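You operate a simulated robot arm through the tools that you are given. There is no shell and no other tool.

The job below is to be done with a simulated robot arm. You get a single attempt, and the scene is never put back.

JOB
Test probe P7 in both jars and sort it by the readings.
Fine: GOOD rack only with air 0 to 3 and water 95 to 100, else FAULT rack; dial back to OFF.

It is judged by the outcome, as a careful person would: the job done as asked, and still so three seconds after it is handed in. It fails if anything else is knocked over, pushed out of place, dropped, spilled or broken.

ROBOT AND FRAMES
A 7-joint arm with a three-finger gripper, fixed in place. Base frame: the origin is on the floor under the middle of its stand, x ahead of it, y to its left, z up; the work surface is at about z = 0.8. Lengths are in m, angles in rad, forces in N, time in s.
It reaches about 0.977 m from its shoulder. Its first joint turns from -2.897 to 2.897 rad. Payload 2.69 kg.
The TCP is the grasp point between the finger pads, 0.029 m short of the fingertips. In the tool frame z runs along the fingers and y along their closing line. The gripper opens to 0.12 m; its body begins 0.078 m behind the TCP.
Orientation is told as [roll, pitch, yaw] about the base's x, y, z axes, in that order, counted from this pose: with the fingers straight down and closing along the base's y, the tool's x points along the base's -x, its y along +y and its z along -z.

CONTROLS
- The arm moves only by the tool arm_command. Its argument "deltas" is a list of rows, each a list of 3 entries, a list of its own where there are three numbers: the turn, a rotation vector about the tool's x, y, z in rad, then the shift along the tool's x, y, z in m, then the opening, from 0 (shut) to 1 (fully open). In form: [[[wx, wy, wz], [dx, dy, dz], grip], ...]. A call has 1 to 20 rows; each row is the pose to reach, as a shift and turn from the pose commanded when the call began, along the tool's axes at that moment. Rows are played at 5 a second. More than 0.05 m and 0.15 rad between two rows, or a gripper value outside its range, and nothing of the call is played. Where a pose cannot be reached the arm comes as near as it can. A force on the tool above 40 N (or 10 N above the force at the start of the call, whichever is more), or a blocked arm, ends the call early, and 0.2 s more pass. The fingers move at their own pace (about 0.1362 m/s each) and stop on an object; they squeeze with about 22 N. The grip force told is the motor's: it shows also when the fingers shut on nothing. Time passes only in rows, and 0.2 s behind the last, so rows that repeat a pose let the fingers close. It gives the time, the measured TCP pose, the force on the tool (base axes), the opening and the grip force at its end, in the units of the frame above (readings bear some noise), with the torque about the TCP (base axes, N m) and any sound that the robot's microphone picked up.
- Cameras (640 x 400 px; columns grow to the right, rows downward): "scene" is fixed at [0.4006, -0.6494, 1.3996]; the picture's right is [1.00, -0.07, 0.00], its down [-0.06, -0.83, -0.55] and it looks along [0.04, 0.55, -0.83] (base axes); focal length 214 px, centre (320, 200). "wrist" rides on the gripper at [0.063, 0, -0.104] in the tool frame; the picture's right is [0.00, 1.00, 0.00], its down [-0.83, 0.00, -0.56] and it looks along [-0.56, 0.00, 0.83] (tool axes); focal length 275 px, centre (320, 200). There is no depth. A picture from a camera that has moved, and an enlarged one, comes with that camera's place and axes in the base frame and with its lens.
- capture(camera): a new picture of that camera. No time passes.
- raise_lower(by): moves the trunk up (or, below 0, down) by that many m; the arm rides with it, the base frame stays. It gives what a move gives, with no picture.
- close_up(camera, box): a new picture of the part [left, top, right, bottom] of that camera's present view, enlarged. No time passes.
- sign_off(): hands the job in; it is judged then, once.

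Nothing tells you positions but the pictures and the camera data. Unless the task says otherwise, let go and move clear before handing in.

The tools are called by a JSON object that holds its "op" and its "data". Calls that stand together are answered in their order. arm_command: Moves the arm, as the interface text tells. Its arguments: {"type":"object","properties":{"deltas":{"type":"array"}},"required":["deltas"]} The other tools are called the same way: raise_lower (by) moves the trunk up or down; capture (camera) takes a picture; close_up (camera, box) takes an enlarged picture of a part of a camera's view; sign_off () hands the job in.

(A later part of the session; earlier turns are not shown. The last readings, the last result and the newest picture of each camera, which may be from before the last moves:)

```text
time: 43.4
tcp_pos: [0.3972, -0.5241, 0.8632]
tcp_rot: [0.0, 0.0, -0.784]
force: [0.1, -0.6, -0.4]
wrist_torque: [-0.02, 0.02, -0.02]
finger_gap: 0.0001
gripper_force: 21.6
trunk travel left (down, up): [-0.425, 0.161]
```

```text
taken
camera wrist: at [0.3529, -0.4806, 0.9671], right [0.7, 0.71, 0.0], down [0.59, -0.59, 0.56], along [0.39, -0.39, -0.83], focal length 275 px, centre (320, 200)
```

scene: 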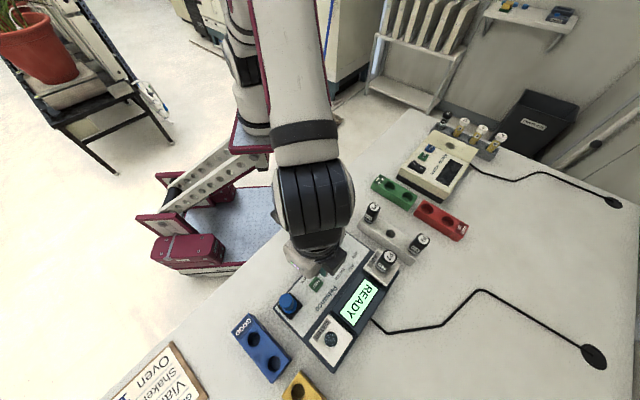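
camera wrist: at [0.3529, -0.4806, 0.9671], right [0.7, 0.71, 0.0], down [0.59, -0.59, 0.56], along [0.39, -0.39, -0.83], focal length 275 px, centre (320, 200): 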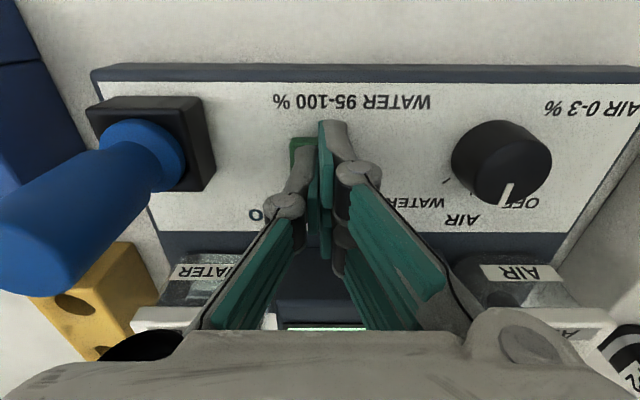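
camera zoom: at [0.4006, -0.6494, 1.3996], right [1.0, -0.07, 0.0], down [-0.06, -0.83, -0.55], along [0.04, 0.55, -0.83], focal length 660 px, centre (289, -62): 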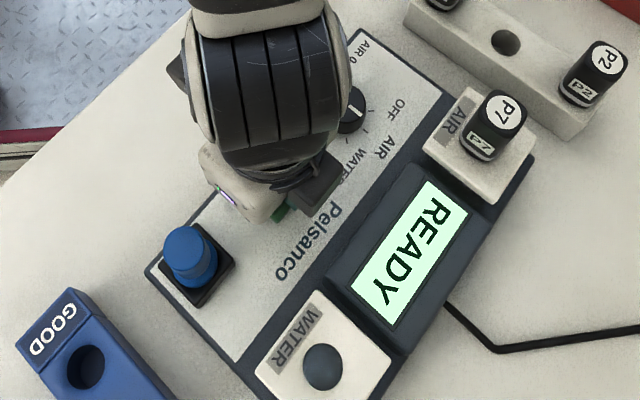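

{"op": "arm_command", "data": {"deltas": [[[0, 0, 0], [0, 0, 0.0015], 0], [[0, 0, 0], [0, 0, 0.003], 0], [[0, 0, 0], [0, 0, 0.003], 0]]}}

{"op": "close_up", "data": {"camera": "scene", "box": [260, 220, 400, 350]}}

{"op": "close_up", "data": {"camera": "wrist", "box": [250, 80, 410, 220]}}

```text
time: 44.2
tcp_pos: [0.3973, -0.5229, 0.861]
tcp_rot: [0.001, 0.001, -0.785]
force: [0.0, -0.1, 0.6]
wrist_torque: [-0.02, -0.01, -0.04]
finger_gap: 0.0063
gripper_force: 28.3
trunk travel left (down, up): [-0.425, 0.161]
heard: click
```

```text
3.08 times, centred on (330, 285) of scene
camera zoom: at [0.4006, -0.6494, 1.3996], right [1.0, -0.07, 0.0], down [-0.06, -0.83, -0.55], along [0.04, 0.55, -0.83], focal length 660 px, centre (289, -62)
```

zoom: 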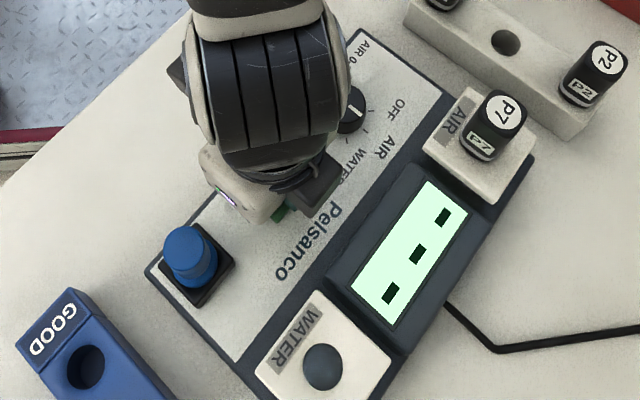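

```text
2.86 times, centred on (330, 150) of wrist
camera zoom: at [0.3527, -0.4804, 0.964], right [0.7, 0.71, 0.0], down [0.59, -0.58, 0.56], along [0.39, -0.39, -0.83], focal length 786 px, centre (291, 343)
```

zoom: 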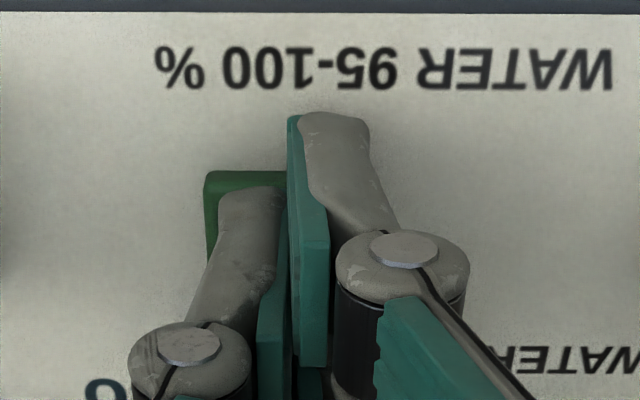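

There was a click and the display shows "- - -", so it's measuring. I'll lift off the button and wait for the reading.

{"op": "arm_command", "data": {"deltas": [[[0, 0, 0], [0, 0, -0.01], 0], [[0, 0, 0], [0, 0, -0.04], 0], [[0, 0, 0], [0, 0, -0.08], 0], [[0, 0, 0], [0, 0, -0.12], 0], [[0, 0, 0], [0, 0, -0.12], 0], [[0, 0, 0], [0, 0, -0.12], 0]]}}

{"op": "close_up", "data": {"camera": "scene", "box": [280, 220, 420, 350]}}

{"op": "capture", "data": {"camera": "wrist"}}

```text
time: 45.6
tcp_pos: [0.3982, -0.523, 0.9792]
tcp_rot: [-0.001, 0.0, -0.784]
force: [-0.6, 0.4, 0.4]
wrist_torque: [-0.05, -0.02, 0.02]
finger_gap: 0.0001
gripper_force: 28.9
trunk travel left (down, up): [-0.425, 0.161]
```

```text
3.08 times, centred on (350, 285) of scene
camera zoom: at [0.4006, -0.6494, 1.3996], right [1.0, -0.07, 0.0], down [-0.06, -0.83, -0.55], along [0.04, 0.55, -0.83], focal length 660 px, centre (228, -62)
```

zoom: 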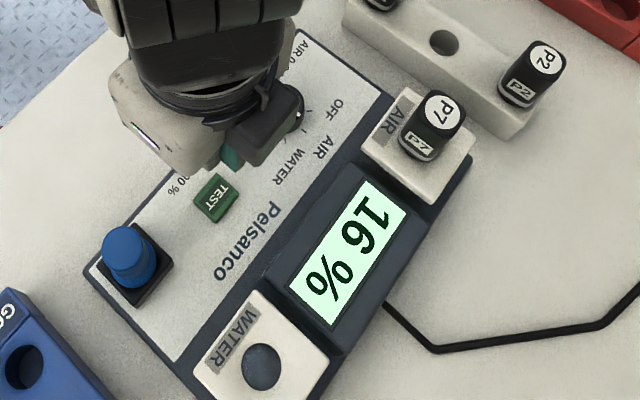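

```text
taken
camera wrist: at [0.3531, -0.4799, 1.0829], right [0.7, 0.71, 0.0], down [0.59, -0.59, 0.56], along [0.39, -0.39, -0.83], focal length 275 px, centre (320, 200)
```

wrist: 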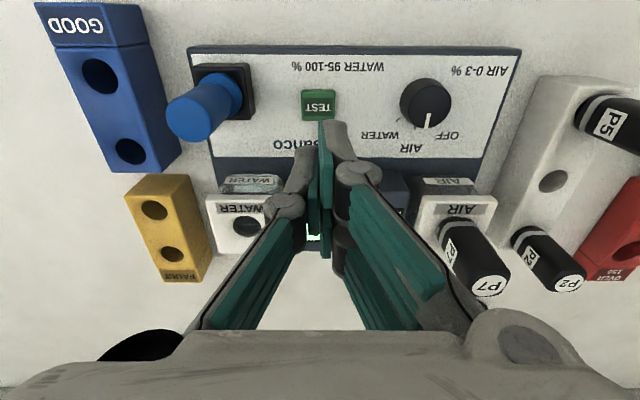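

The display shows a value. I'll zoom to read it precisely and check that it's stable.

{"op": "close_up", "data": {"camera": "scene", "box": [330, 270, 380, 310]}}

{"op": "arm_command", "data": {"deltas": [[[0, 0, 0], [0, 0, -0.005], 0], [[0, 0, 0], [0, 0, -0.005], 0], [[0, 0, 0], [0, 0, -0.005], 0], [[0, 0, 0], [0, 0, -0.005], 0], [[0, 0, 0], [0, 0, -0.005], 0]]}}

{"op": "close_up", "data": {"camera": "scene", "box": [320, 250, 420, 330]}}

```text
10.00 times, centred on (355, 290) of scene
camera zoom: at [0.4006, -0.6494, 1.3996], right [1.0, -0.07, 0.0], down [-0.06, -0.83, -0.55], along [0.04, 0.55, -0.83], focal length 2145 px, centre (-30, -700)
```

zoom: 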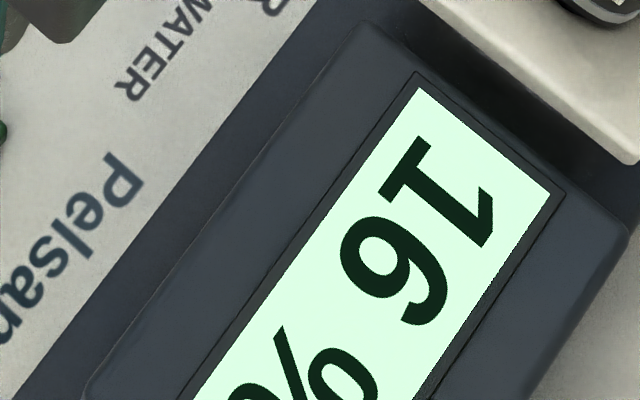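

```text
time: 46.8
tcp_pos: [0.3988, -0.5233, 0.9842]
tcp_rot: [0.001, 0.002, -0.785]
force: [0.2, 0.5, -0.7]
wrist_torque: [0.01, -0.01, -0.01]
finger_gap: 0.0
gripper_force: 28.9
trunk travel left (down, up): [-0.425, 0.161]
```

```text
5.00 times, centred on (370, 290) of scene
camera zoom: at [0.4006, -0.6494, 1.3996], right [1.0, -0.07, 0.0], down [-0.06, -0.83, -0.55], along [0.04, 0.55, -0.83], focal length 1072 px, centre (70, -250)
```

zoom: 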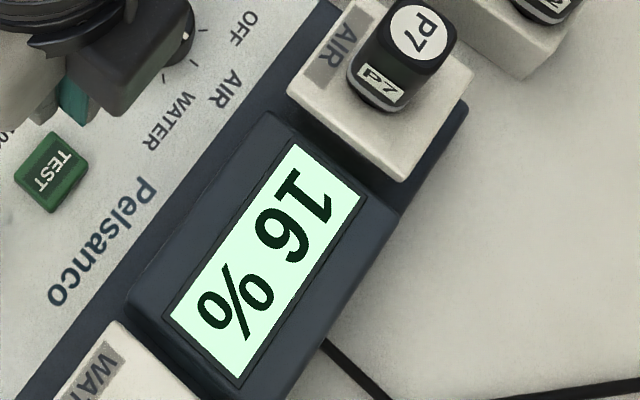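

Air reads 16 %, stable, which is outside the 0–3 limit. I still need the water reading, so I'll go back over P7 in the AIR jar.

{"op": "arm_command", "data": {"deltas": [[[0, 0, 0], [0, 0, -0.03], 0.2], [[0, 0, 0], [0, 0, -0.06], 0.4], [[0, 0, 0], [-0.025, 0.0313, -0.06], 0.45], [[0, 0, 0], [-0.05, 0.0626, -0.06], 0.45], [[0, 0, 0], [-0.075, 0.0939, -0.06], 0.45], [[0, 0, 0], [-0.1004, 0.1252, -0.06], 0.45], [[0, 0, 0], [-0.1004, 0.1252, -0.06], 0.45]]}}

{"op": "capture", "data": {"camera": "wrist"}}

{"op": "close_up", "data": {"camera": "wrist", "box": [220, 60, 420, 220]}}

```text
time: 48.4
tcp_pos: [0.5594, -0.507, 1.0466]
tcp_rot: [0.0, 0.001, -0.787]
force: [-0.9, -0.2, -0.7]
wrist_torque: [0.01, 0.0, 0.03]
finger_gap: 0.0541
gripper_force: 0.1
trunk travel left (down, up): [-0.425, 0.161]
```

```text
taken
camera wrist: at [0.5142, -0.463, 1.1498], right [0.7, 0.71, 0.0], down [0.59, -0.59, 0.56], along [0.39, -0.39, -0.83], focal length 275 px, centre (320, 200)
```

wrist: 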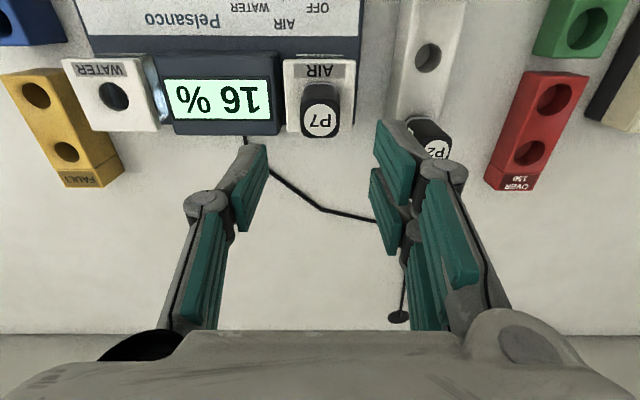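

```text
2.50 times, centred on (320, 140) of wrist
camera zoom: at [0.5142, -0.463, 1.1498], right [0.7, 0.71, 0.0], down [0.59, -0.59, 0.56], along [0.39, -0.39, -0.83], focal length 688 px, centre (320, 350)
```

zoom: 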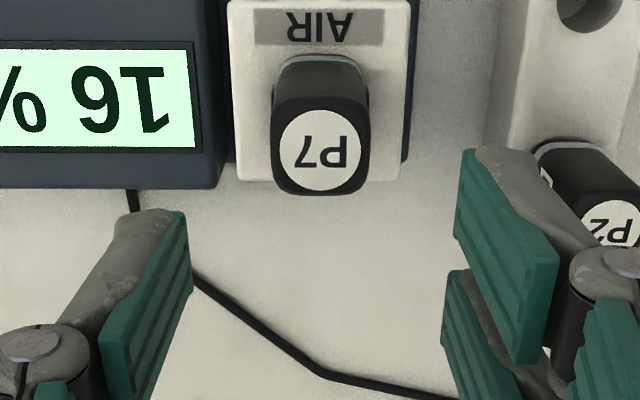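

P7 is squarely below. I'll descend and grip it slightly higher than before so the fingertips stay clear of the lid.

{"op": "arm_command", "data": {"deltas": [[[0, 0, 0], [-0.0015, 0, 0.03], 0.45], [[0, 0, 0], [-0.0015, 0, 0.06], 0.45], [[0, 0, 0], [-0.0015, 0, 0.09], 0.45], [[0, 0, 0], [-0.0015, 0, 0.118], 0.45], [[0, 0, 0], [-0.0015, 0, 0.118], 0.45], [[0, 0, 0], [-0.0015, 0, 0.118], 0.45]]}}

{"op": "close_up", "data": {"camera": "wrist", "box": [200, 60, 440, 260]}}

```text
time: 49.8
tcp_pos: [0.5595, -0.5077, 0.9279]
tcp_rot: [-0.001, 0.0, -0.784]
force: [-0.2, 0.8, 0.2]
wrist_torque: [-0.02, -0.03, 0.01]
finger_gap: 0.0541
gripper_force: 0.1
trunk travel left (down, up): [-0.425, 0.161]
```

```text
2.00 times, centred on (320, 160) of wrist
camera zoom: at [0.514, -0.4646, 1.0304], right [0.7, 0.71, 0.0], down [0.59, -0.59, 0.56], along [0.39, -0.39, -0.83], focal length 551 px, centre (320, 280)
```

zoom: 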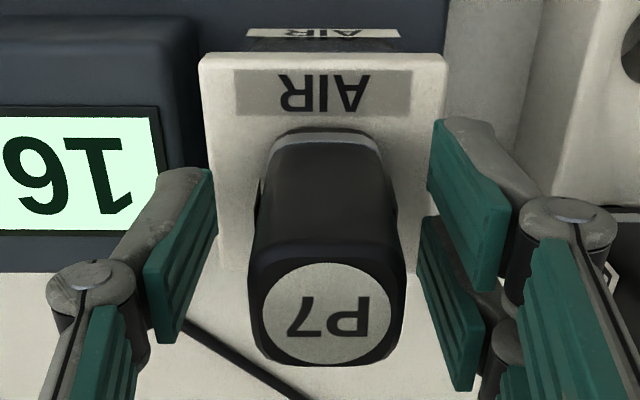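

P7 is centred. I'll close, then lift it out.

{"op": "arm_command", "data": {"deltas": [[[0, 0, 0], [0, 0.0012, 0], 0.3], [[0, 0, 0], [0, 0.0012, 0], 0], [[0, 0, 0], [0, 0.0012, 0], 0], [[0, 0, 0], [0, 0.0012, 0], 0], [[0, 0, 0], [0, 0.0012, -0.02], 0], [[0, 0, 0], [0, 0.0012, -0.05], 0], [[0, 0, 0], [0, 0.0012, -0.08], 0], [[0, 0, 0], [0, 0.0012, -0.115], 0], [[0, 0, 0], [0, 0.0012, -0.115], 0]]}}

{"op": "capture", "data": {"camera": "wrist"}}

{"op": "close_up", "data": {"camera": "wrist", "box": [50, 20, 370, 260]}}

{"op": "close_up", "data": {"camera": "scene", "box": [280, 270, 380, 380]}}

```text
time: 51.8
tcp_pos: [0.5591, -0.5099, 1.0429]
tcp_rot: [-0.001, -0.001, -0.785]
force: [0.5, -0.3, -0.7]
wrist_torque: [-0.01, 0.0, -0.01]
finger_gap: 0.0292
gripper_force: 21.7
trunk travel left (down, up): [-0.425, 0.161]
```

```text
taken
camera wrist: at [0.5141, -0.4649, 1.1455], right [0.7, 0.71, 0.0], down [0.59, -0.59, 0.56], along [0.39, -0.39, -0.83], focal length 275 px, centre (320, 200)
```

wrist: 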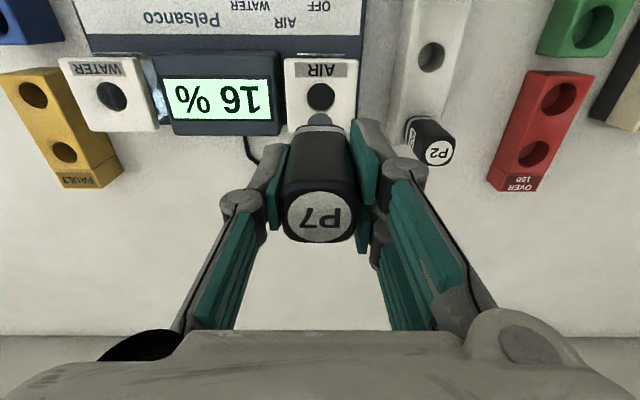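

```text
1.67 times, centred on (210, 140) of wrist
camera zoom: at [0.5141, -0.4649, 1.1455], right [0.7, 0.71, 0.0], down [0.59, -0.59, 0.56], along [0.39, -0.39, -0.83], focal length 459 px, centre (503, 300)
```

zoom: 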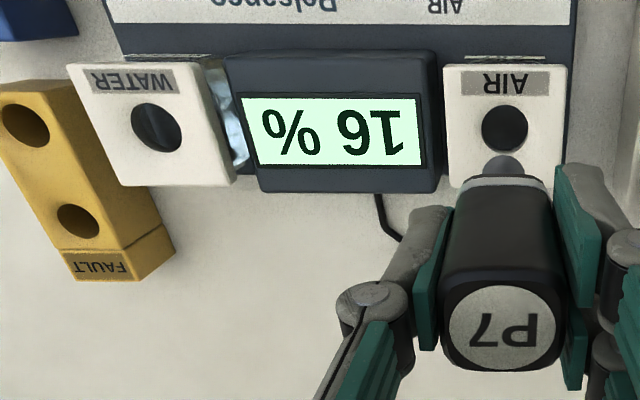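

```text
3.64 times, centred on (330, 325) of scene
camera zoom: at [0.4006, -0.6494, 1.3996], right [1.0, -0.07, 0.0], down [-0.06, -0.83, -0.55], along [0.04, 0.55, -0.83], focal length 780 px, centre (284, -254)
```

zoom: 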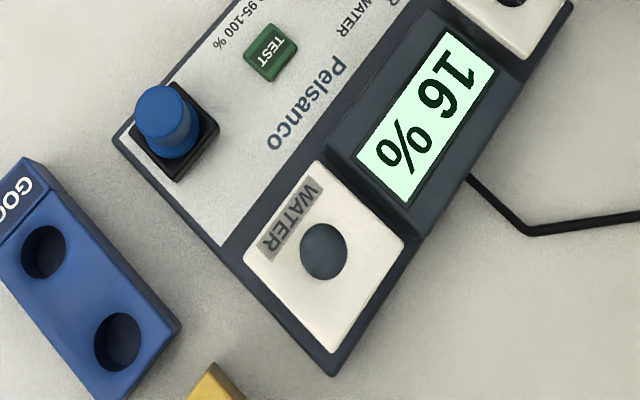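

P7 is out again. I'll carry it about 19 cm along to above the WATER hole.

{"op": "arm_command", "data": {"deltas": [[[0, 0, 0], [-0.0003, -0.038, 0], 0], [[0, 0, 0], [-0.0006, -0.076, 0], 0], [[0, 0, 0], [-0.0009, -0.114, 0], 0], [[0, 0, 0], [-0.0012, -0.152, 0], 0], [[0, 0, 0], [-0.0013, -0.189, 0], 0], [[0, 0, 0], [-0.0013, -0.189, 0.02], 0], [[0, 0, 0], [-0.0013, -0.189, 0.04], 0], [[0, 0, 0], [-0.0013, -0.189, 0.04], 0]]}}

{"op": "capture", "data": {"camera": "wrist"}}

{"op": "close_up", "data": {"camera": "wrist", "box": [240, 50, 400, 260]}}

{"op": "close_up", "data": {"camera": "scene", "box": [250, 240, 390, 380]}}

```text
time: 53.6
tcp_pos: [0.4246, -0.6431, 1.0029]
tcp_rot: [0.0, 0.001, -0.785]
force: [-0.6, 0.0, -1.2]
wrist_torque: [0.01, 0.0, -0.01]
finger_gap: 0.0295
gripper_force: 22.4
trunk travel left (down, up): [-0.425, 0.161]
```

```text
taken
camera wrist: at [0.3798, -0.5993, 1.1061], right [0.7, 0.71, 0.0], down [0.59, -0.59, 0.56], along [0.39, -0.39, -0.83], focal length 275 px, centre (320, 200)
```

wrist: 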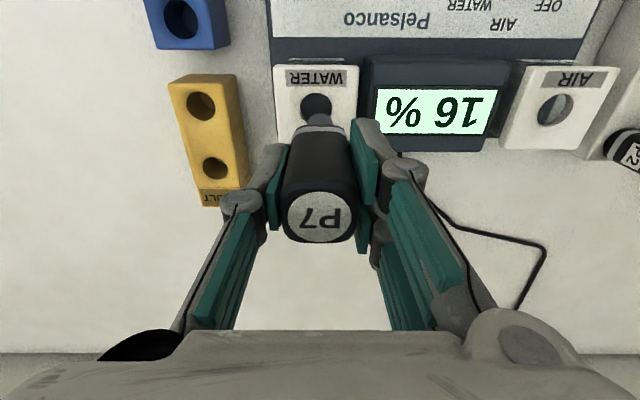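

```text
1.90 times, centred on (320, 155) of wrist
camera zoom: at [0.3798, -0.5993, 1.1061], right [0.7, 0.71, 0.0], down [0.59, -0.59, 0.56], along [0.39, -0.39, -0.83], focal length 524 px, centre (320, 286)
```

zoom: 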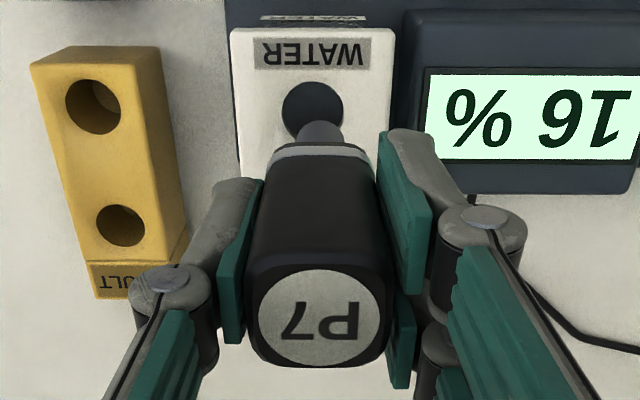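

```text
2.86 times, centred on (320, 310) of scene
camera zoom: at [0.4006, -0.6494, 1.3996], right [1.0, -0.07, 0.0], down [-0.06, -0.83, -0.55], along [0.04, 0.55, -0.83], focal length 613 px, centre (320, -114)
```

zoom: 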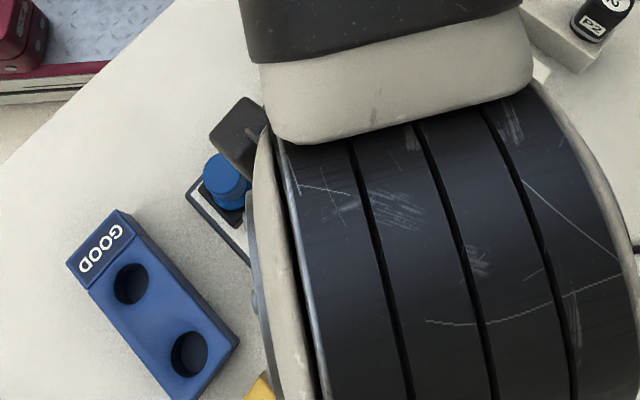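

The hole is 2.7 mm off to one side. I'll correct that and lower part-way into the WATER jar.

{"op": "arm_command", "data": {"deltas": [[[0, 0, 0], [0, -0.0027, 0.0], 0], [[0, 0, 0], [0, -0.0027, 0.01], 0], [[0, 0, 0], [0, -0.0027, 0.02], 0], [[0, 0, 0], [0, -0.0027, 0.03], 0], [[0, 0, 0], [0, -0.0027, 0.04], 0], [[0, 0, 0], [0, -0.0027, 0.04], 0]]}}

{"op": "close_up", "data": {"camera": "wrist", "box": [250, 60, 390, 180]}}

```text
time: 55.0
tcp_pos: [0.4245, -0.6423, 0.9622]
tcp_rot: [0.0, 0.0, -0.786]
force: [0.1, 0.2, -0.6]
wrist_torque: [-0.02, -0.01, 0.01]
finger_gap: 0.0293
gripper_force: 22.2
trunk travel left (down, up): [-0.425, 0.161]
```

```text
3.33 times, centred on (320, 120) of wrist
camera zoom: at [0.379, -0.5992, 1.0651], right [0.7, 0.71, 0.0], down [0.59, -0.59, 0.56], along [0.39, -0.39, -0.83], focal length 918 px, centre (320, 467)
```

zoom: 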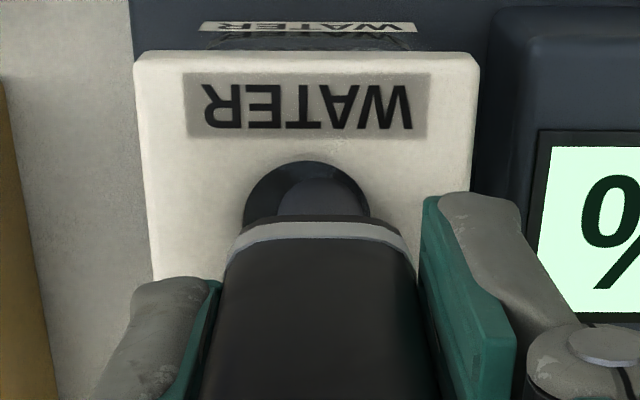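

No contact, but the tip sits about 3 mm right of the hole's centre. I'll shift over and check again before lowering.

{"op": "arm_command", "data": {"deltas": [[[0, 0, 0], [0, -0.0014, 0.0], 0], [[0, 0, 0], [0, -0.0028, 0.0], 0], [[0, 0, 0], [0, -0.0028, 0.004], 0], [[0, 0, 0], [0, -0.0028, 0.008], 0], [[0, 0, 0], [0, -0.0028, 0.008], 0]]}}

{"op": "close_up", "data": {"camera": "wrist", "box": [250, 60, 390, 180]}}

```text
time: 56.2
tcp_pos: [0.4215, -0.6455, 0.9538]
tcp_rot: [-0.001, 0.0, -0.786]
force: [0.1, 0.0, -0.5]
wrist_torque: [0.0, 0.02, -0.06]
finger_gap: 0.0293
gripper_force: 22.1
trunk travel left (down, up): [-0.425, 0.161]
```

```text
3.33 times, centred on (320, 120) of wrist
camera zoom: at [0.3776, -0.602, 1.0574], right [0.7, 0.71, 0.0], down [0.59, -0.59, 0.56], along [0.39, -0.39, -0.83], focal length 918 px, centre (320, 467)
```

zoom: 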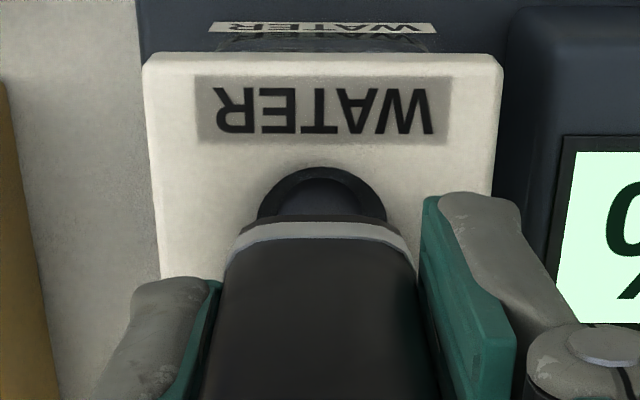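

The tip is now centred in the hole. Lowering to just above seating.

{"op": "arm_command", "data": {"deltas": [[[0, 0, 0], [0, 0, 0.006], 0], [[0, 0, 0], [0, 0, 0.012], 0], [[0, 0, 0], [0, 0, 0.018], 0], [[0, 0, 0], [0, 0, 0.022], 0], [[0, 0, 0], [0, 0, 0.022], 0]]}}

{"op": "close_up", "data": {"camera": "wrist", "box": [240, 60, 400, 260]}}

```text
time: 57.4
tcp_pos: [0.4219, -0.6464, 0.9321]
tcp_rot: [0.001, 0.0, -0.785]
force: [-0.3, -0.2, -0.5]
wrist_torque: [0.03, -0.02, 0.03]
finger_gap: 0.0294
gripper_force: 22.0
trunk travel left (down, up): [-0.425, 0.161]
```

```text
2.00 times, centred on (320, 160) of wrist
camera zoom: at [0.3779, -0.6023, 1.0356], right [0.7, 0.71, 0.0], down [0.59, -0.58, 0.56], along [0.39, -0.39, -0.83], focal length 551 px, centre (320, 280)
```

zoom: 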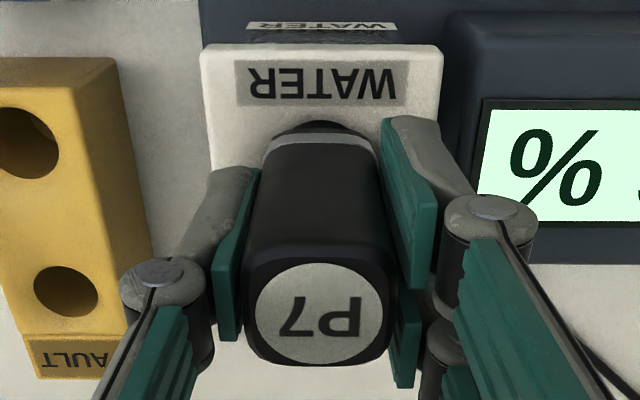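

{"op": "arm_command", "data": {"deltas": [[[0, 0, 0], [0, 0, 0.0015], 0], [[0, 0, 0], [0, 0, 0.003], 0], [[0, 0, 0], [0, 0, 0.003], 0]]}}

```text
time: 58.2
tcp_pos: [0.4226, -0.6462, 0.9297]
tcp_rot: [0.002, -0.001, -0.786]
force: [-0.6, 0.5, -1.6]
wrist_torque: [0.01, 0.02, 0.0]
finger_gap: 0.0294
gripper_force: 22.1
trunk travel left (down, up): [-0.425, 0.161]
```

{"op": "arm_command", "data": {"deltas": [[[0, 0, 0], [0, 0, 0.0008], 0], [[0, 0, 0], [0, 0, 0.0016], 0], [[0, 0, 0], [0, 0, 0.0016], 0]]}}

{"op": "close_up", "data": {"camera": "wrist", "box": [240, 60, 400, 260]}}

```text
time: 59.0
tcp_pos: [0.4234, -0.6451, 0.927]
tcp_rot: [0.002, -0.001, -0.786]
force: [0.2, -0.7, -0.2]
wrist_torque: [-0.03, 0.0, -0.01]
finger_gap: 0.0294
gripper_force: 21.9
trunk travel left (down, up): [-0.425, 0.161]
```

```text
2.00 times, centred on (320, 160) of wrist
camera zoom: at [0.3782, -0.6022, 1.0309], right [0.7, 0.71, 0.0], down [0.59, -0.59, 0.56], along [0.39, -0.39, -0.83], focal length 551 px, centre (320, 280)
```

zoom: 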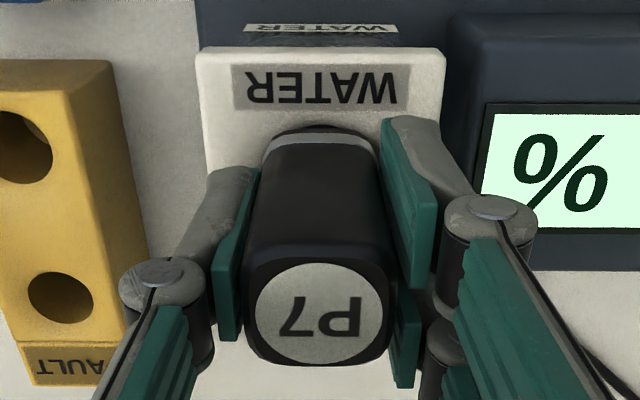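

{"op": "arm_command", "data": {"deltas": [[[0, 0, 0], [0, 0, 0.001], 0], [[0, 0, 0], [0, 0, 0.002], 0], [[0, 0, 0], [0, 0, 0.002], 0]]}}

```text
time: 59.8
tcp_pos: [0.4227, -0.6457, 0.9269]
tcp_rot: [0.002, -0.003, -0.787]
force: [0.1, 3.1, 15.3]
wrist_torque: [0.25, -0.07, -0.01]
finger_gap: 0.0295
gripper_force: 22.3
trunk travel left (down, up): [-0.425, 0.161]
```

It has seated (15 N contact). I'll relieve the pressure, release and rise clear.

{"op": "arm_command", "data": {"deltas": [[[0, 0, 0], [0, 0, -0.0015], 0], [[0, 0, 0], [0, 0, -0.0015], 0], [[0, 0, 0], [0, 0, -0.0015], 0.33], [[0, 0, 0], [0, 0, -0.0015], 0.4], [[0, 0, 0], [0, 0, -0.0015], 0.4]]}}

{"op": "close_up", "data": {"camera": "wrist", "box": [200, 60, 440, 260]}}

```text
time: 61.0
tcp_pos: [0.4217, -0.6443, 0.9275]
tcp_rot: [0.001, 0.0, -0.785]
force: [-0.4, -1.0, 0.1]
wrist_torque: [0.0, -0.01, 0.02]
finger_gap: 0.0482
gripper_force: 0.1
trunk travel left (down, up): [-0.425, 0.161]
```

```text
2.00 times, centred on (320, 160) of wrist
camera zoom: at [0.3779, -0.602, 1.0305], right [0.7, 0.71, 0.0], down [0.59, -0.59, 0.56], along [0.39, -0.39, -0.83], focal length 551 px, centre (320, 280)
```

zoom: 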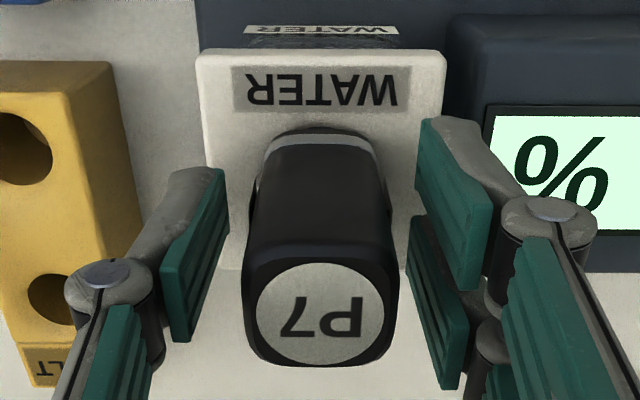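

P7 is standing in the WATER jar. I'll rise and go back over the dial, turning the wrist to yaw 0 on the way.

{"op": "arm_command", "data": {"deltas": [[[0, 0, 0], [0, 0, -0.02], 0.4], [[0, 0, 0], [0, 0, -0.05], 0.4], [[0, 0, 0], [0, 0, -0.085], 0.4], [[0, 0, 0], [0, 0, -0.12], 0.5], [[0, 0, -0.131], [0.0173, 0.0262, -0.12], 0.5], [[0, 0, -0.262], [0.0345, 0.0524, -0.12], 0.5], [[0, 0, -0.393], [0.0518, 0.0787, -0.12], 0.5], [[0, 0, -0.524], [0.0691, 0.1049, -0.12], 0.5], [[0, 0, -0.655], [0.0863, 0.1311, -0.12], 0.5], [[0, 0, -0.785], [0.1036, 0.1573, -0.12], 0.5], [[0, 0, -0.785], [0.1036, 0.1573, -0.09], 0.5], [[0, 0, -0.785], [0.1036, 0.1573, -0.06], 0.5], [[0, 0, -0.785], [0.1036, 0.1573, -0.06], 0.5]]}}

{"op": "capture", "data": {"camera": "wrist"}}

{"op": "close_up", "data": {"camera": "wrist", "box": [220, 60, 400, 200]}}

{"op": "close_up", "data": {"camera": "scene", "box": [260, 220, 420, 370]}}

```text
time: 63.8
tcp_pos: [0.4624, -0.4596, 0.9855]
tcp_rot: [-0.001, 0.001, -0.001]
force: [0.1, 0.3, 0.3]
wrist_torque: [0.0, 0.0, 0.01]
finger_gap: 0.0599
gripper_force: 0.1
trunk travel left (down, up): [-0.425, 0.161]
```

```text
taken
camera wrist: at [0.3986, -0.4608, 1.0888], right [0.0, 1.0, 0.0], down [0.83, 0.0, 0.56], along [0.56, 0.0, -0.83], focal length 275 px, centre (320, 200)
```

wrist: 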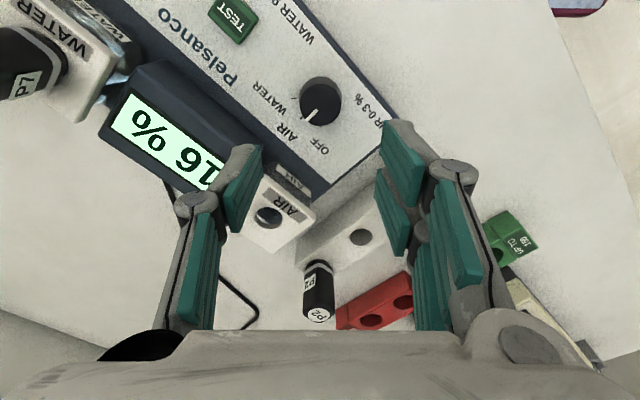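

```text
2.86 times, centred on (310, 130) of wrist
camera zoom: at [0.3986, -0.4608, 1.0888], right [0.0, 1.0, 0.0], down [0.83, 0.0, 0.56], along [0.56, 0.0, -0.83], focal length 786 px, centre (349, 400)
```

zoom: 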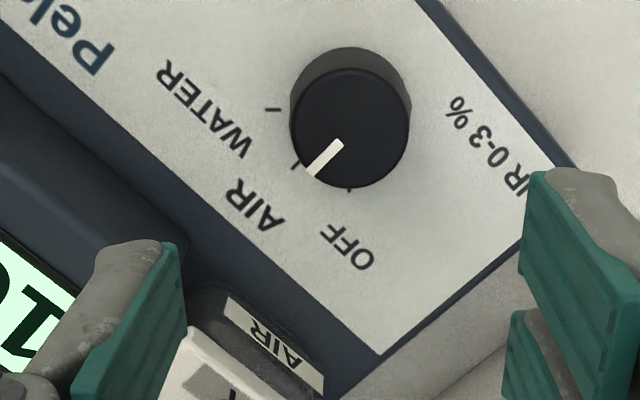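

```text
2.67 times, centred on (340, 295) of scene
camera zoom: at [0.4006, -0.6494, 1.3996], right [1.0, -0.07, 0.0], down [-0.06, -0.83, -0.55], along [0.04, 0.55, -0.83], focal length 572 px, centre (267, -53)
```

zoom: 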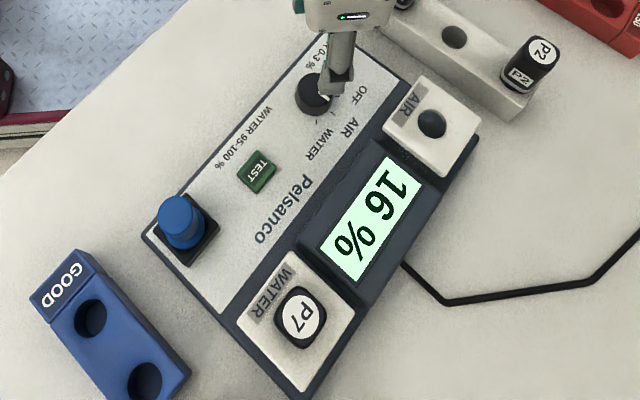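

P7 is seated in WATER, and the fingers are centred over the dial. The button press showed the panel is lower than I first thought, so I'll grip the knob deeper this time for a firmer hold.

{"op": "arm_command", "data": {"deltas": [[[0, 0, 0], [-0.0005, 0, 0.04], 0.5], [[0, 0, 0], [-0.0005, 0, 0.08], 0.5], [[0, 0, 0], [-0.0005, 0, 0.1], 0.5], [[0, 0, 0], [-0.0005, 0, 0.112], 0.5], [[0, 0, 0], [-0.0005, 0, 0.118], 0.5], [[0, 0, 0], [-0.0005, 0, 0.118], 0.5]]}}

{"op": "close_up", "data": {"camera": "wrist", "box": [220, 60, 420, 260]}}

```text
time: 65.2
tcp_pos: [0.4616, -0.4594, 0.8696]
tcp_rot: [0.0, -0.001, 0.0]
force: [1.4, -0.3, 0.2]
wrist_torque: [-0.01, -0.04, 0.0]
finger_gap: 0.0601
gripper_force: 0.1
trunk travel left (down, up): [-0.425, 0.161]
```

```text
2.00 times, centred on (320, 160) of wrist
camera zoom: at [0.3978, -0.4616, 0.9731], right [0.0, 1.0, 0.0], down [0.83, 0.0, 0.56], along [0.56, 0.0, -0.83], focal length 551 px, centre (320, 280)
```

zoom: 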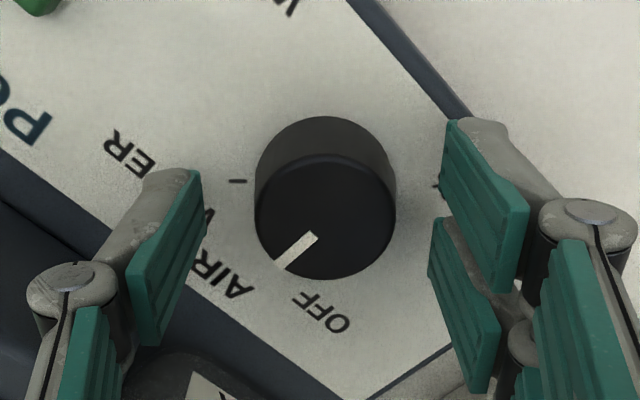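

Centred to within 1 mm. I'll go down another 5 mm and close.

{"op": "arm_command", "data": {"deltas": [[[0, 0, 0], [-0.0005, 0.001, 0.0025], 0.5], [[0, 0, 0], [-0.0005, 0.001, 0.005], 0.5], [[0, 0, 0], [-0.0005, 0.001, 0.005], 0.35], [[0, 0, 0], [-0.0005, 0.001, 0.005], 0.2], [[0, 0, 0], [-0.0005, 0.001, 0.005], 0.0], [[0, 0, 0], [-0.0005, 0.001, 0.005], 0.0]]}}

{"op": "close_up", "data": {"camera": "wrist", "box": [220, 60, 420, 260]}}

```text
time: 66.6
tcp_pos: [0.4612, -0.4593, 0.8644]
tcp_rot: [0.0, 0.001, 0.001]
force: [0.5, 6.2, 3.8]
wrist_torque: [0.26, 0.16, 0.02]
finger_gap: 0.0357
gripper_force: 45.3
trunk travel left (down, up): [-0.425, 0.161]
```

```text
2.00 times, centred on (320, 160) of wrist
camera zoom: at [0.3982, -0.4608, 0.9678], right [0.0, 1.0, 0.0], down [0.83, 0.0, 0.56], along [0.56, 0.0, -0.83], focal length 551 px, centre (320, 280)
```

zoom: 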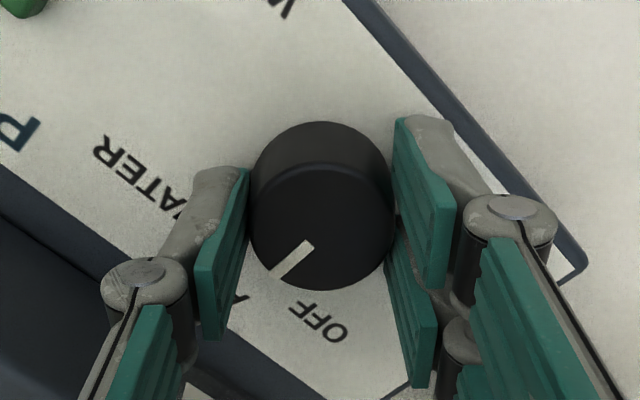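

The knob is gripped firmly. I'll turn halfway toward WATER first and check the side force.

{"op": "arm_command", "data": {"deltas": [[[0, 0, 0.1], [0, 0.0004, 0], 0], [[0, 0, 0.2], [0, 0.0004, 0], 0], [[0, 0, 0.3], [0, 0.0004, 0], 0], [[0, 0, 0.4], [0, 0.0004, 0], 0]]}}

{"op": "close_up", "data": {"camera": "wrist", "box": [220, 60, 420, 260]}}

```text
time: 67.6
tcp_pos: [0.4612, -0.4599, 0.8648]
tcp_rot: [0.001, -0.001, -0.402]
force: [-0.1, 4.3, -3.5]
wrist_torque: [-0.2, -0.38, 0.06]
finger_gap: 0.0356
gripper_force: 44.8
trunk travel left (down, up): [-0.425, 0.161]
```

```text
2.00 times, centred on (320, 160) of wrist
camera zoom: at [0.403, -0.436, 0.9678], right [0.39, 0.92, 0.0], down [0.77, -0.32, 0.56], along [0.51, -0.21, -0.83], focal length 551 px, centre (320, 280)
```

zoom: 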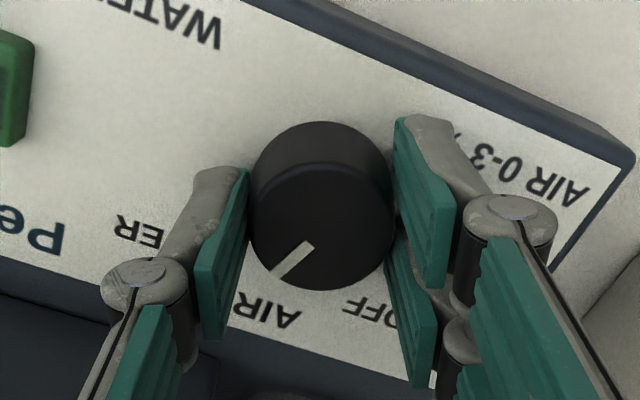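

Forces are small. Completing the turn to WATER.

{"op": "arm_command", "data": {"deltas": [[[0, 0, 0.1], [0, 0.0003, 0], 0], [[0, 0, 0.2], [0, 0.0003, 0], 0], [[0, 0, 0.3], [0, 0.0003, 0], 0], [[0, 0, 0.385], [0, 0.0003, 0], 0], [[0, 0, 0.385], [0, 0.0003, 0], 0]]}}

{"op": "close_up", "data": {"camera": "wrist", "box": [200, 60, 420, 260]}}

{"op": "close_up", "data": {"camera": "scene", "box": [280, 220, 420, 350]}}

```text
time: 68.8
tcp_pos: [0.4604, -0.4595, 0.865]
tcp_rot: [0.001, 0.002, -0.787]
force: [-7.7, 4.5, -2.2]
wrist_torque: [-0.01, 0.23, 0.15]
finger_gap: 0.0357
gripper_force: 45.0
trunk travel left (down, up): [-0.425, 0.161]
```

```text
2.00 times, centred on (310, 160) of wrist
camera zoom: at [0.4165, -0.4158, 0.9679], right [0.71, 0.71, 0.0], down [0.59, -0.59, 0.55], along [0.39, -0.39, -0.83], focal length 551 px, centre (340, 280)
```

zoom: 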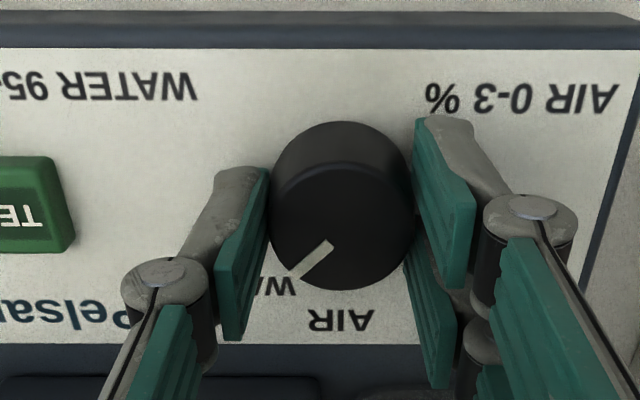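

```text
3.08 times, centred on (350, 285) of scene
camera zoom: at [0.4006, -0.6494, 1.3996], right [1.0, -0.07, 0.0], down [-0.06, -0.83, -0.55], along [0.04, 0.55, -0.83], focal length 660 px, centre (228, -62)
```

zoom: 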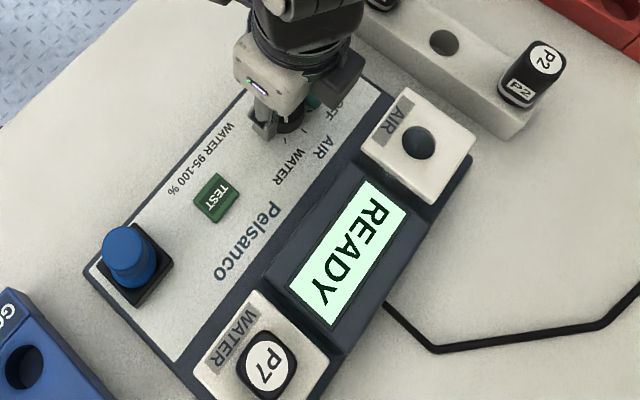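

READY is showing for WATER. I'll null the small side force and open gently.

{"op": "arm_command", "data": {"deltas": [[[0, 0, 0], [0.0006, -0.0002, 0], 0], [[0, 0, 0], [0.0011, -0.0003, 0], 0], [[0, 0, 0], [0.0011, -0.0003, 0], 0]]}}

{"op": "arm_command", "data": {"deltas": [[[0, 0, 0], [0, 0, 0], 0.34], [[0, 0, 0], [0, 0, 0], 0.4], [[0, 0, 0], [0, 0, 0], 0.5]]}}

{"op": "close_up", "data": {"camera": "scene", "box": [280, 220, 420, 350]}}

{"op": "close_up", "data": {"camera": "wrist", "box": [200, 60, 420, 260]}}

```text
time: 69.6
tcp_pos: [0.4612, -0.4596, 0.8635]
tcp_rot: [0.0, -0.001, -0.786]
force: [-2.5, -0.8, -1.6]
wrist_torque: [0.4, 0.47, 0.03]
finger_gap: 0.0355
gripper_force: 44.8
trunk travel left (down, up): [-0.425, 0.161]
```

```text
time: 70.4
tcp_pos: [0.4599, -0.458, 0.8637]
tcp_rot: [0.0, 0.0, -0.786]
force: [0.5, -0.1, 0.9]
wrist_torque: [0.02, -0.01, 0.01]
finger_gap: 0.0597
gripper_force: 0.0
trunk travel left (down, up): [-0.425, 0.161]
```

```text
3.08 times, centred on (350, 285) of scene
camera zoom: at [0.4006, -0.6494, 1.3996], right [1.0, -0.07, 0.0], down [-0.06, -0.83, -0.55], along [0.04, 0.55, -0.83], focal length 660 px, centre (228, -62)
```

zoom: 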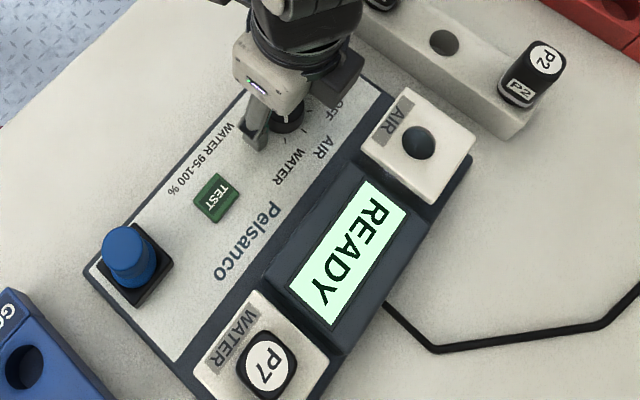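

```text
2.00 times, centred on (310, 160) of wrist
camera zoom: at [0.416, -0.4154, 0.9676], right [0.7, 0.71, 0.0], down [0.59, -0.59, 0.56], along [0.39, -0.39, -0.83], focal length 551 px, centre (340, 280)
```

zoom: 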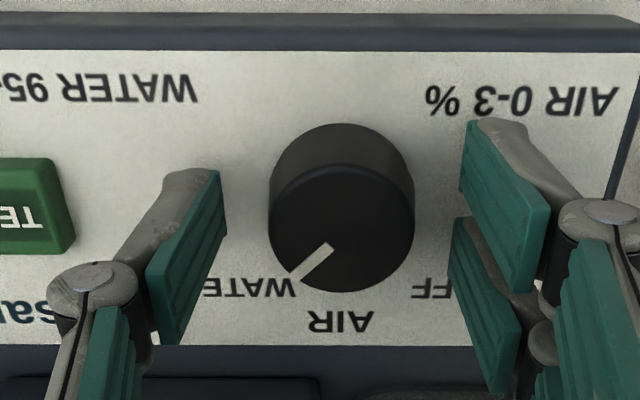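

The dial holds on WATER. Rising and going back over TEST with the fingers closed.

{"op": "arm_command", "data": {"deltas": [[[0, 0, 0], [0, 0, -0.03], 0.5], [[0, 0, 0], [0, 0, -0.07], 0.5], [[0, 0, 0], [0, 0, -0.11], 0.5], [[0, 0, 0], [-0.0006, -0.0303, -0.11], 0.3], [[0, 0, 0], [-0.0012, -0.0606, -0.11], 0], [[0, 0, 0], [-0.0018, -0.0908, -0.11], 0], [[0, 0, 0], [-0.0018, -0.0908, -0.11], 0], [[0, 0, 0], [-0.0018, -0.0908, -0.08], 0], [[0, 0, 0], [-0.0018, -0.0908, -0.045], 0], [[0, 0, 0], [-0.0018, -0.0908, -0.02], 0], [[0, 0, 0], [-0.0018, -0.0908, -0.02], 0]]}}

{"op": "close_up", "data": {"camera": "wrist", "box": [250, 80, 410, 220]}}

{"op": "close_up", "data": {"camera": "scene", "box": [260, 220, 400, 350]}}

```text
time: 72.8
tcp_pos: [0.3993, -0.5239, 0.8827]
tcp_rot: [0.002, 0.001, -0.786]
force: [0.4, 0.6, -0.1]
wrist_torque: [-0.05, -0.03, 0.01]
finger_gap: 0.0001
gripper_force: 21.9
trunk travel left (down, up): [-0.425, 0.161]
```

```text
2.86 times, centred on (330, 150) of wrist
camera zoom: at [0.3549, -0.4809, 0.9865], right [0.7, 0.71, 0.0], down [0.59, -0.59, 0.56], along [0.39, -0.39, -0.83], focal length 786 px, centre (291, 343)
```

zoom: 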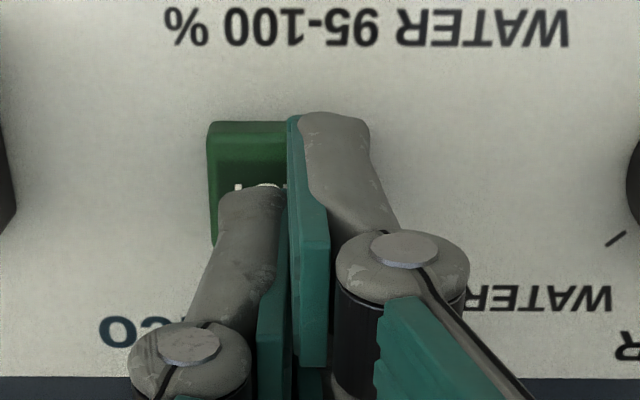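

```text
3.08 times, centred on (330, 285) of scene
camera zoom: at [0.4006, -0.6494, 1.3996], right [1.0, -0.07, 0.0], down [-0.06, -0.83, -0.55], along [0.04, 0.55, -0.83], focal length 660 px, centre (289, -62)
```

zoom: 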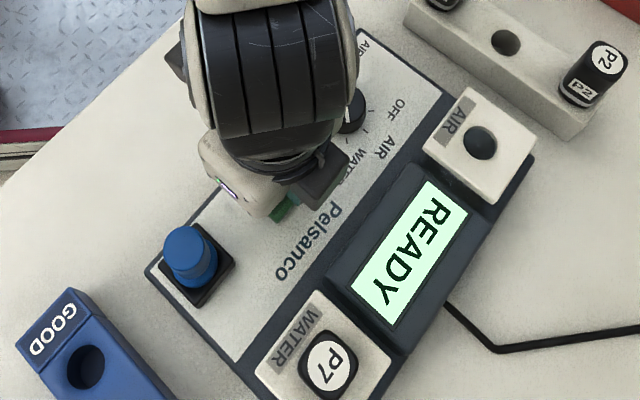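

Aligned over TEST as before. Pressing down to the depth where it clicked last time.

{"op": "arm_command", "data": {"deltas": [[[0, 0, 0], [0, -0.0012, 0.006], 0], [[0, 0, 0], [0, -0.0012, 0.012], 0], [[0, 0, 0], [0, -0.0012, 0.017], 0], [[0, 0, 0], [0, -0.0012, 0.019], 0], [[0, 0, 0], [0, -0.0012, 0.0205], 0], [[0, 0, 0], [0, -0.0012, 0.022], 0], [[0, 0, 0], [0, -0.0012, 0.022], 0]]}}

{"op": "close_up", "data": {"camera": "scene", "box": [260, 220, 400, 350]}}

```text
time: 74.4
tcp_pos: [0.3979, -0.5248, 0.8616]
tcp_rot: [-0.001, -0.001, -0.786]
force: [0.5, 0.0, 0.2]
wrist_torque: [-0.01, -0.02, 0.01]
finger_gap: 0.0057
gripper_force: 28.6
trunk travel left (down, up): [-0.425, 0.161]
```

```text
3.08 times, centred on (330, 285) of scene
camera zoom: at [0.4006, -0.6494, 1.3996], right [1.0, -0.07, 0.0], down [-0.06, -0.83, -0.55], along [0.04, 0.55, -0.83], focal length 660 px, centre (289, -62)
```

zoom: 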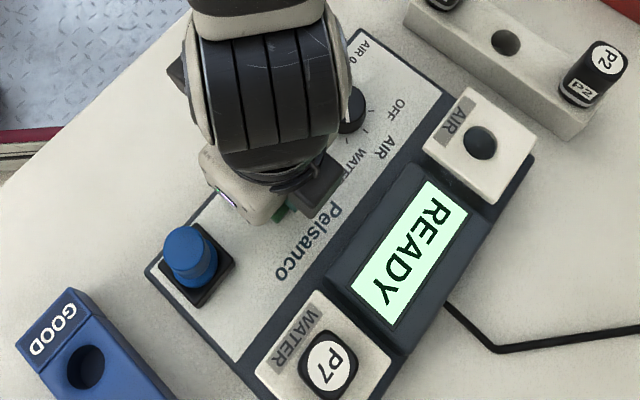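

The fingers are touching but there's no click yet. A little further.

{"op": "arm_command", "data": {"deltas": [[[0, 0, 0], [0, 0, 0.001], 0], [[0, 0, 0], [0, 0, 0.002], 0], [[0, 0, 0], [0, 0, 0.002], 0]]}}

{"op": "close_up", "data": {"camera": "scene", "box": [260, 220, 400, 350]}}

```text
time: 75.2
tcp_pos: [0.3978, -0.5234, 0.8605]
tcp_rot: [-0.001, 0.0, -0.786]
force: [0.2, 0.0, 2.0]
wrist_torque: [0.01, -0.04, 0.01]
finger_gap: 0.006
gripper_force: 28.7
trunk travel left (down, up): [-0.425, 0.161]
heard: click
```

```text
3.08 times, centred on (330, 285) of scene
camera zoom: at [0.4006, -0.6494, 1.3996], right [1.0, -0.07, 0.0], down [-0.06, -0.83, -0.55], along [0.04, 0.55, -0.83], focal length 660 px, centre (289, -62)
```

zoom: 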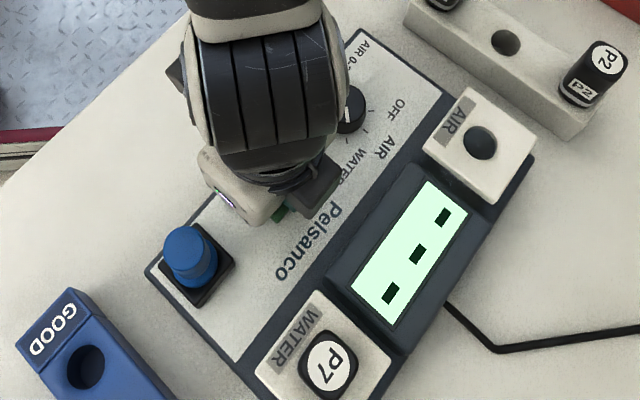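

Click heard and it's measuring. I'll lift clear and wait for the water reading.

{"op": "arm_command", "data": {"deltas": [[[0, 0, 0], [0, 0, -0.01], 0], [[0, 0, 0], [0, 0, -0.04], 0], [[0, 0, 0], [0, 0, -0.08], 0], [[0, 0, 0], [0, 0, -0.12], 0], [[0, 0, 0], [0, 0, -0.16], 0], [[0, 0, 0], [0, 0, -0.185], 0], [[0, 0, 0], [0, 0, -0.185], 0], [[0, 0, 0], [0, 0, -0.185], 0]]}}

{"op": "close_up", "data": {"camera": "scene", "box": [260, 220, 420, 370]}}

{"op": "capture", "data": {"camera": "wrist"}}

```text
time: 77.0
tcp_pos: [0.3976, -0.5257, 1.0453]
tcp_rot: [0.001, -0.001, -0.785]
force: [-0.3, 0.9, 0.3]
wrist_torque: [0.01, -0.03, 0.0]
finger_gap: 0.0
gripper_force: 29.1
trunk travel left (down, up): [-0.425, 0.161]
```

```text
2.67 times, centred on (340, 295) of scene
camera zoom: at [0.4006, -0.6494, 1.3996], right [1.0, -0.07, 0.0], down [-0.06, -0.83, -0.55], along [0.04, 0.55, -0.83], focal length 572 px, centre (267, -53)
```

zoom: 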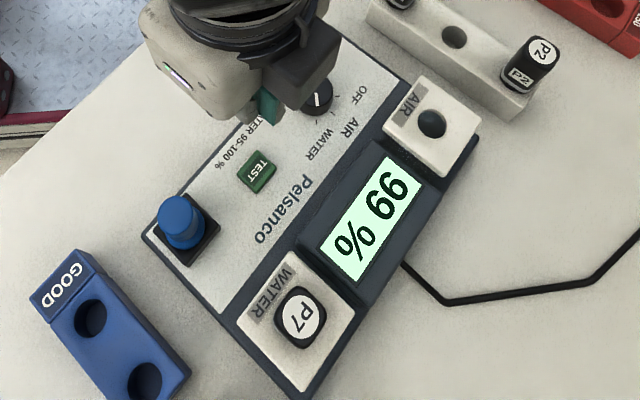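

```text
taken
camera wrist: at [0.3524, -0.4814, 1.1481], right [0.7, 0.71, 0.0], down [0.59, -0.59, 0.56], along [0.39, -0.39, -0.83], focal length 275 px, centre (320, 200)
```

wrist: 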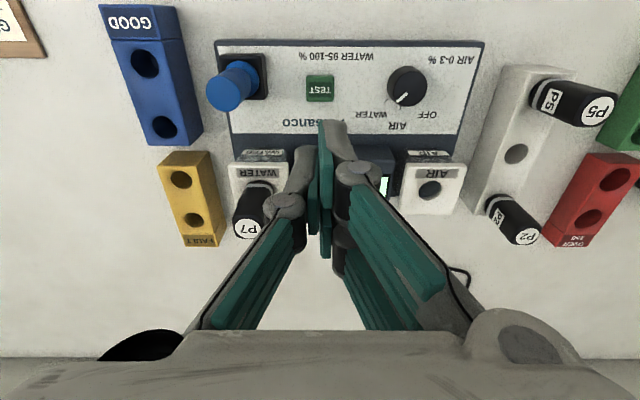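

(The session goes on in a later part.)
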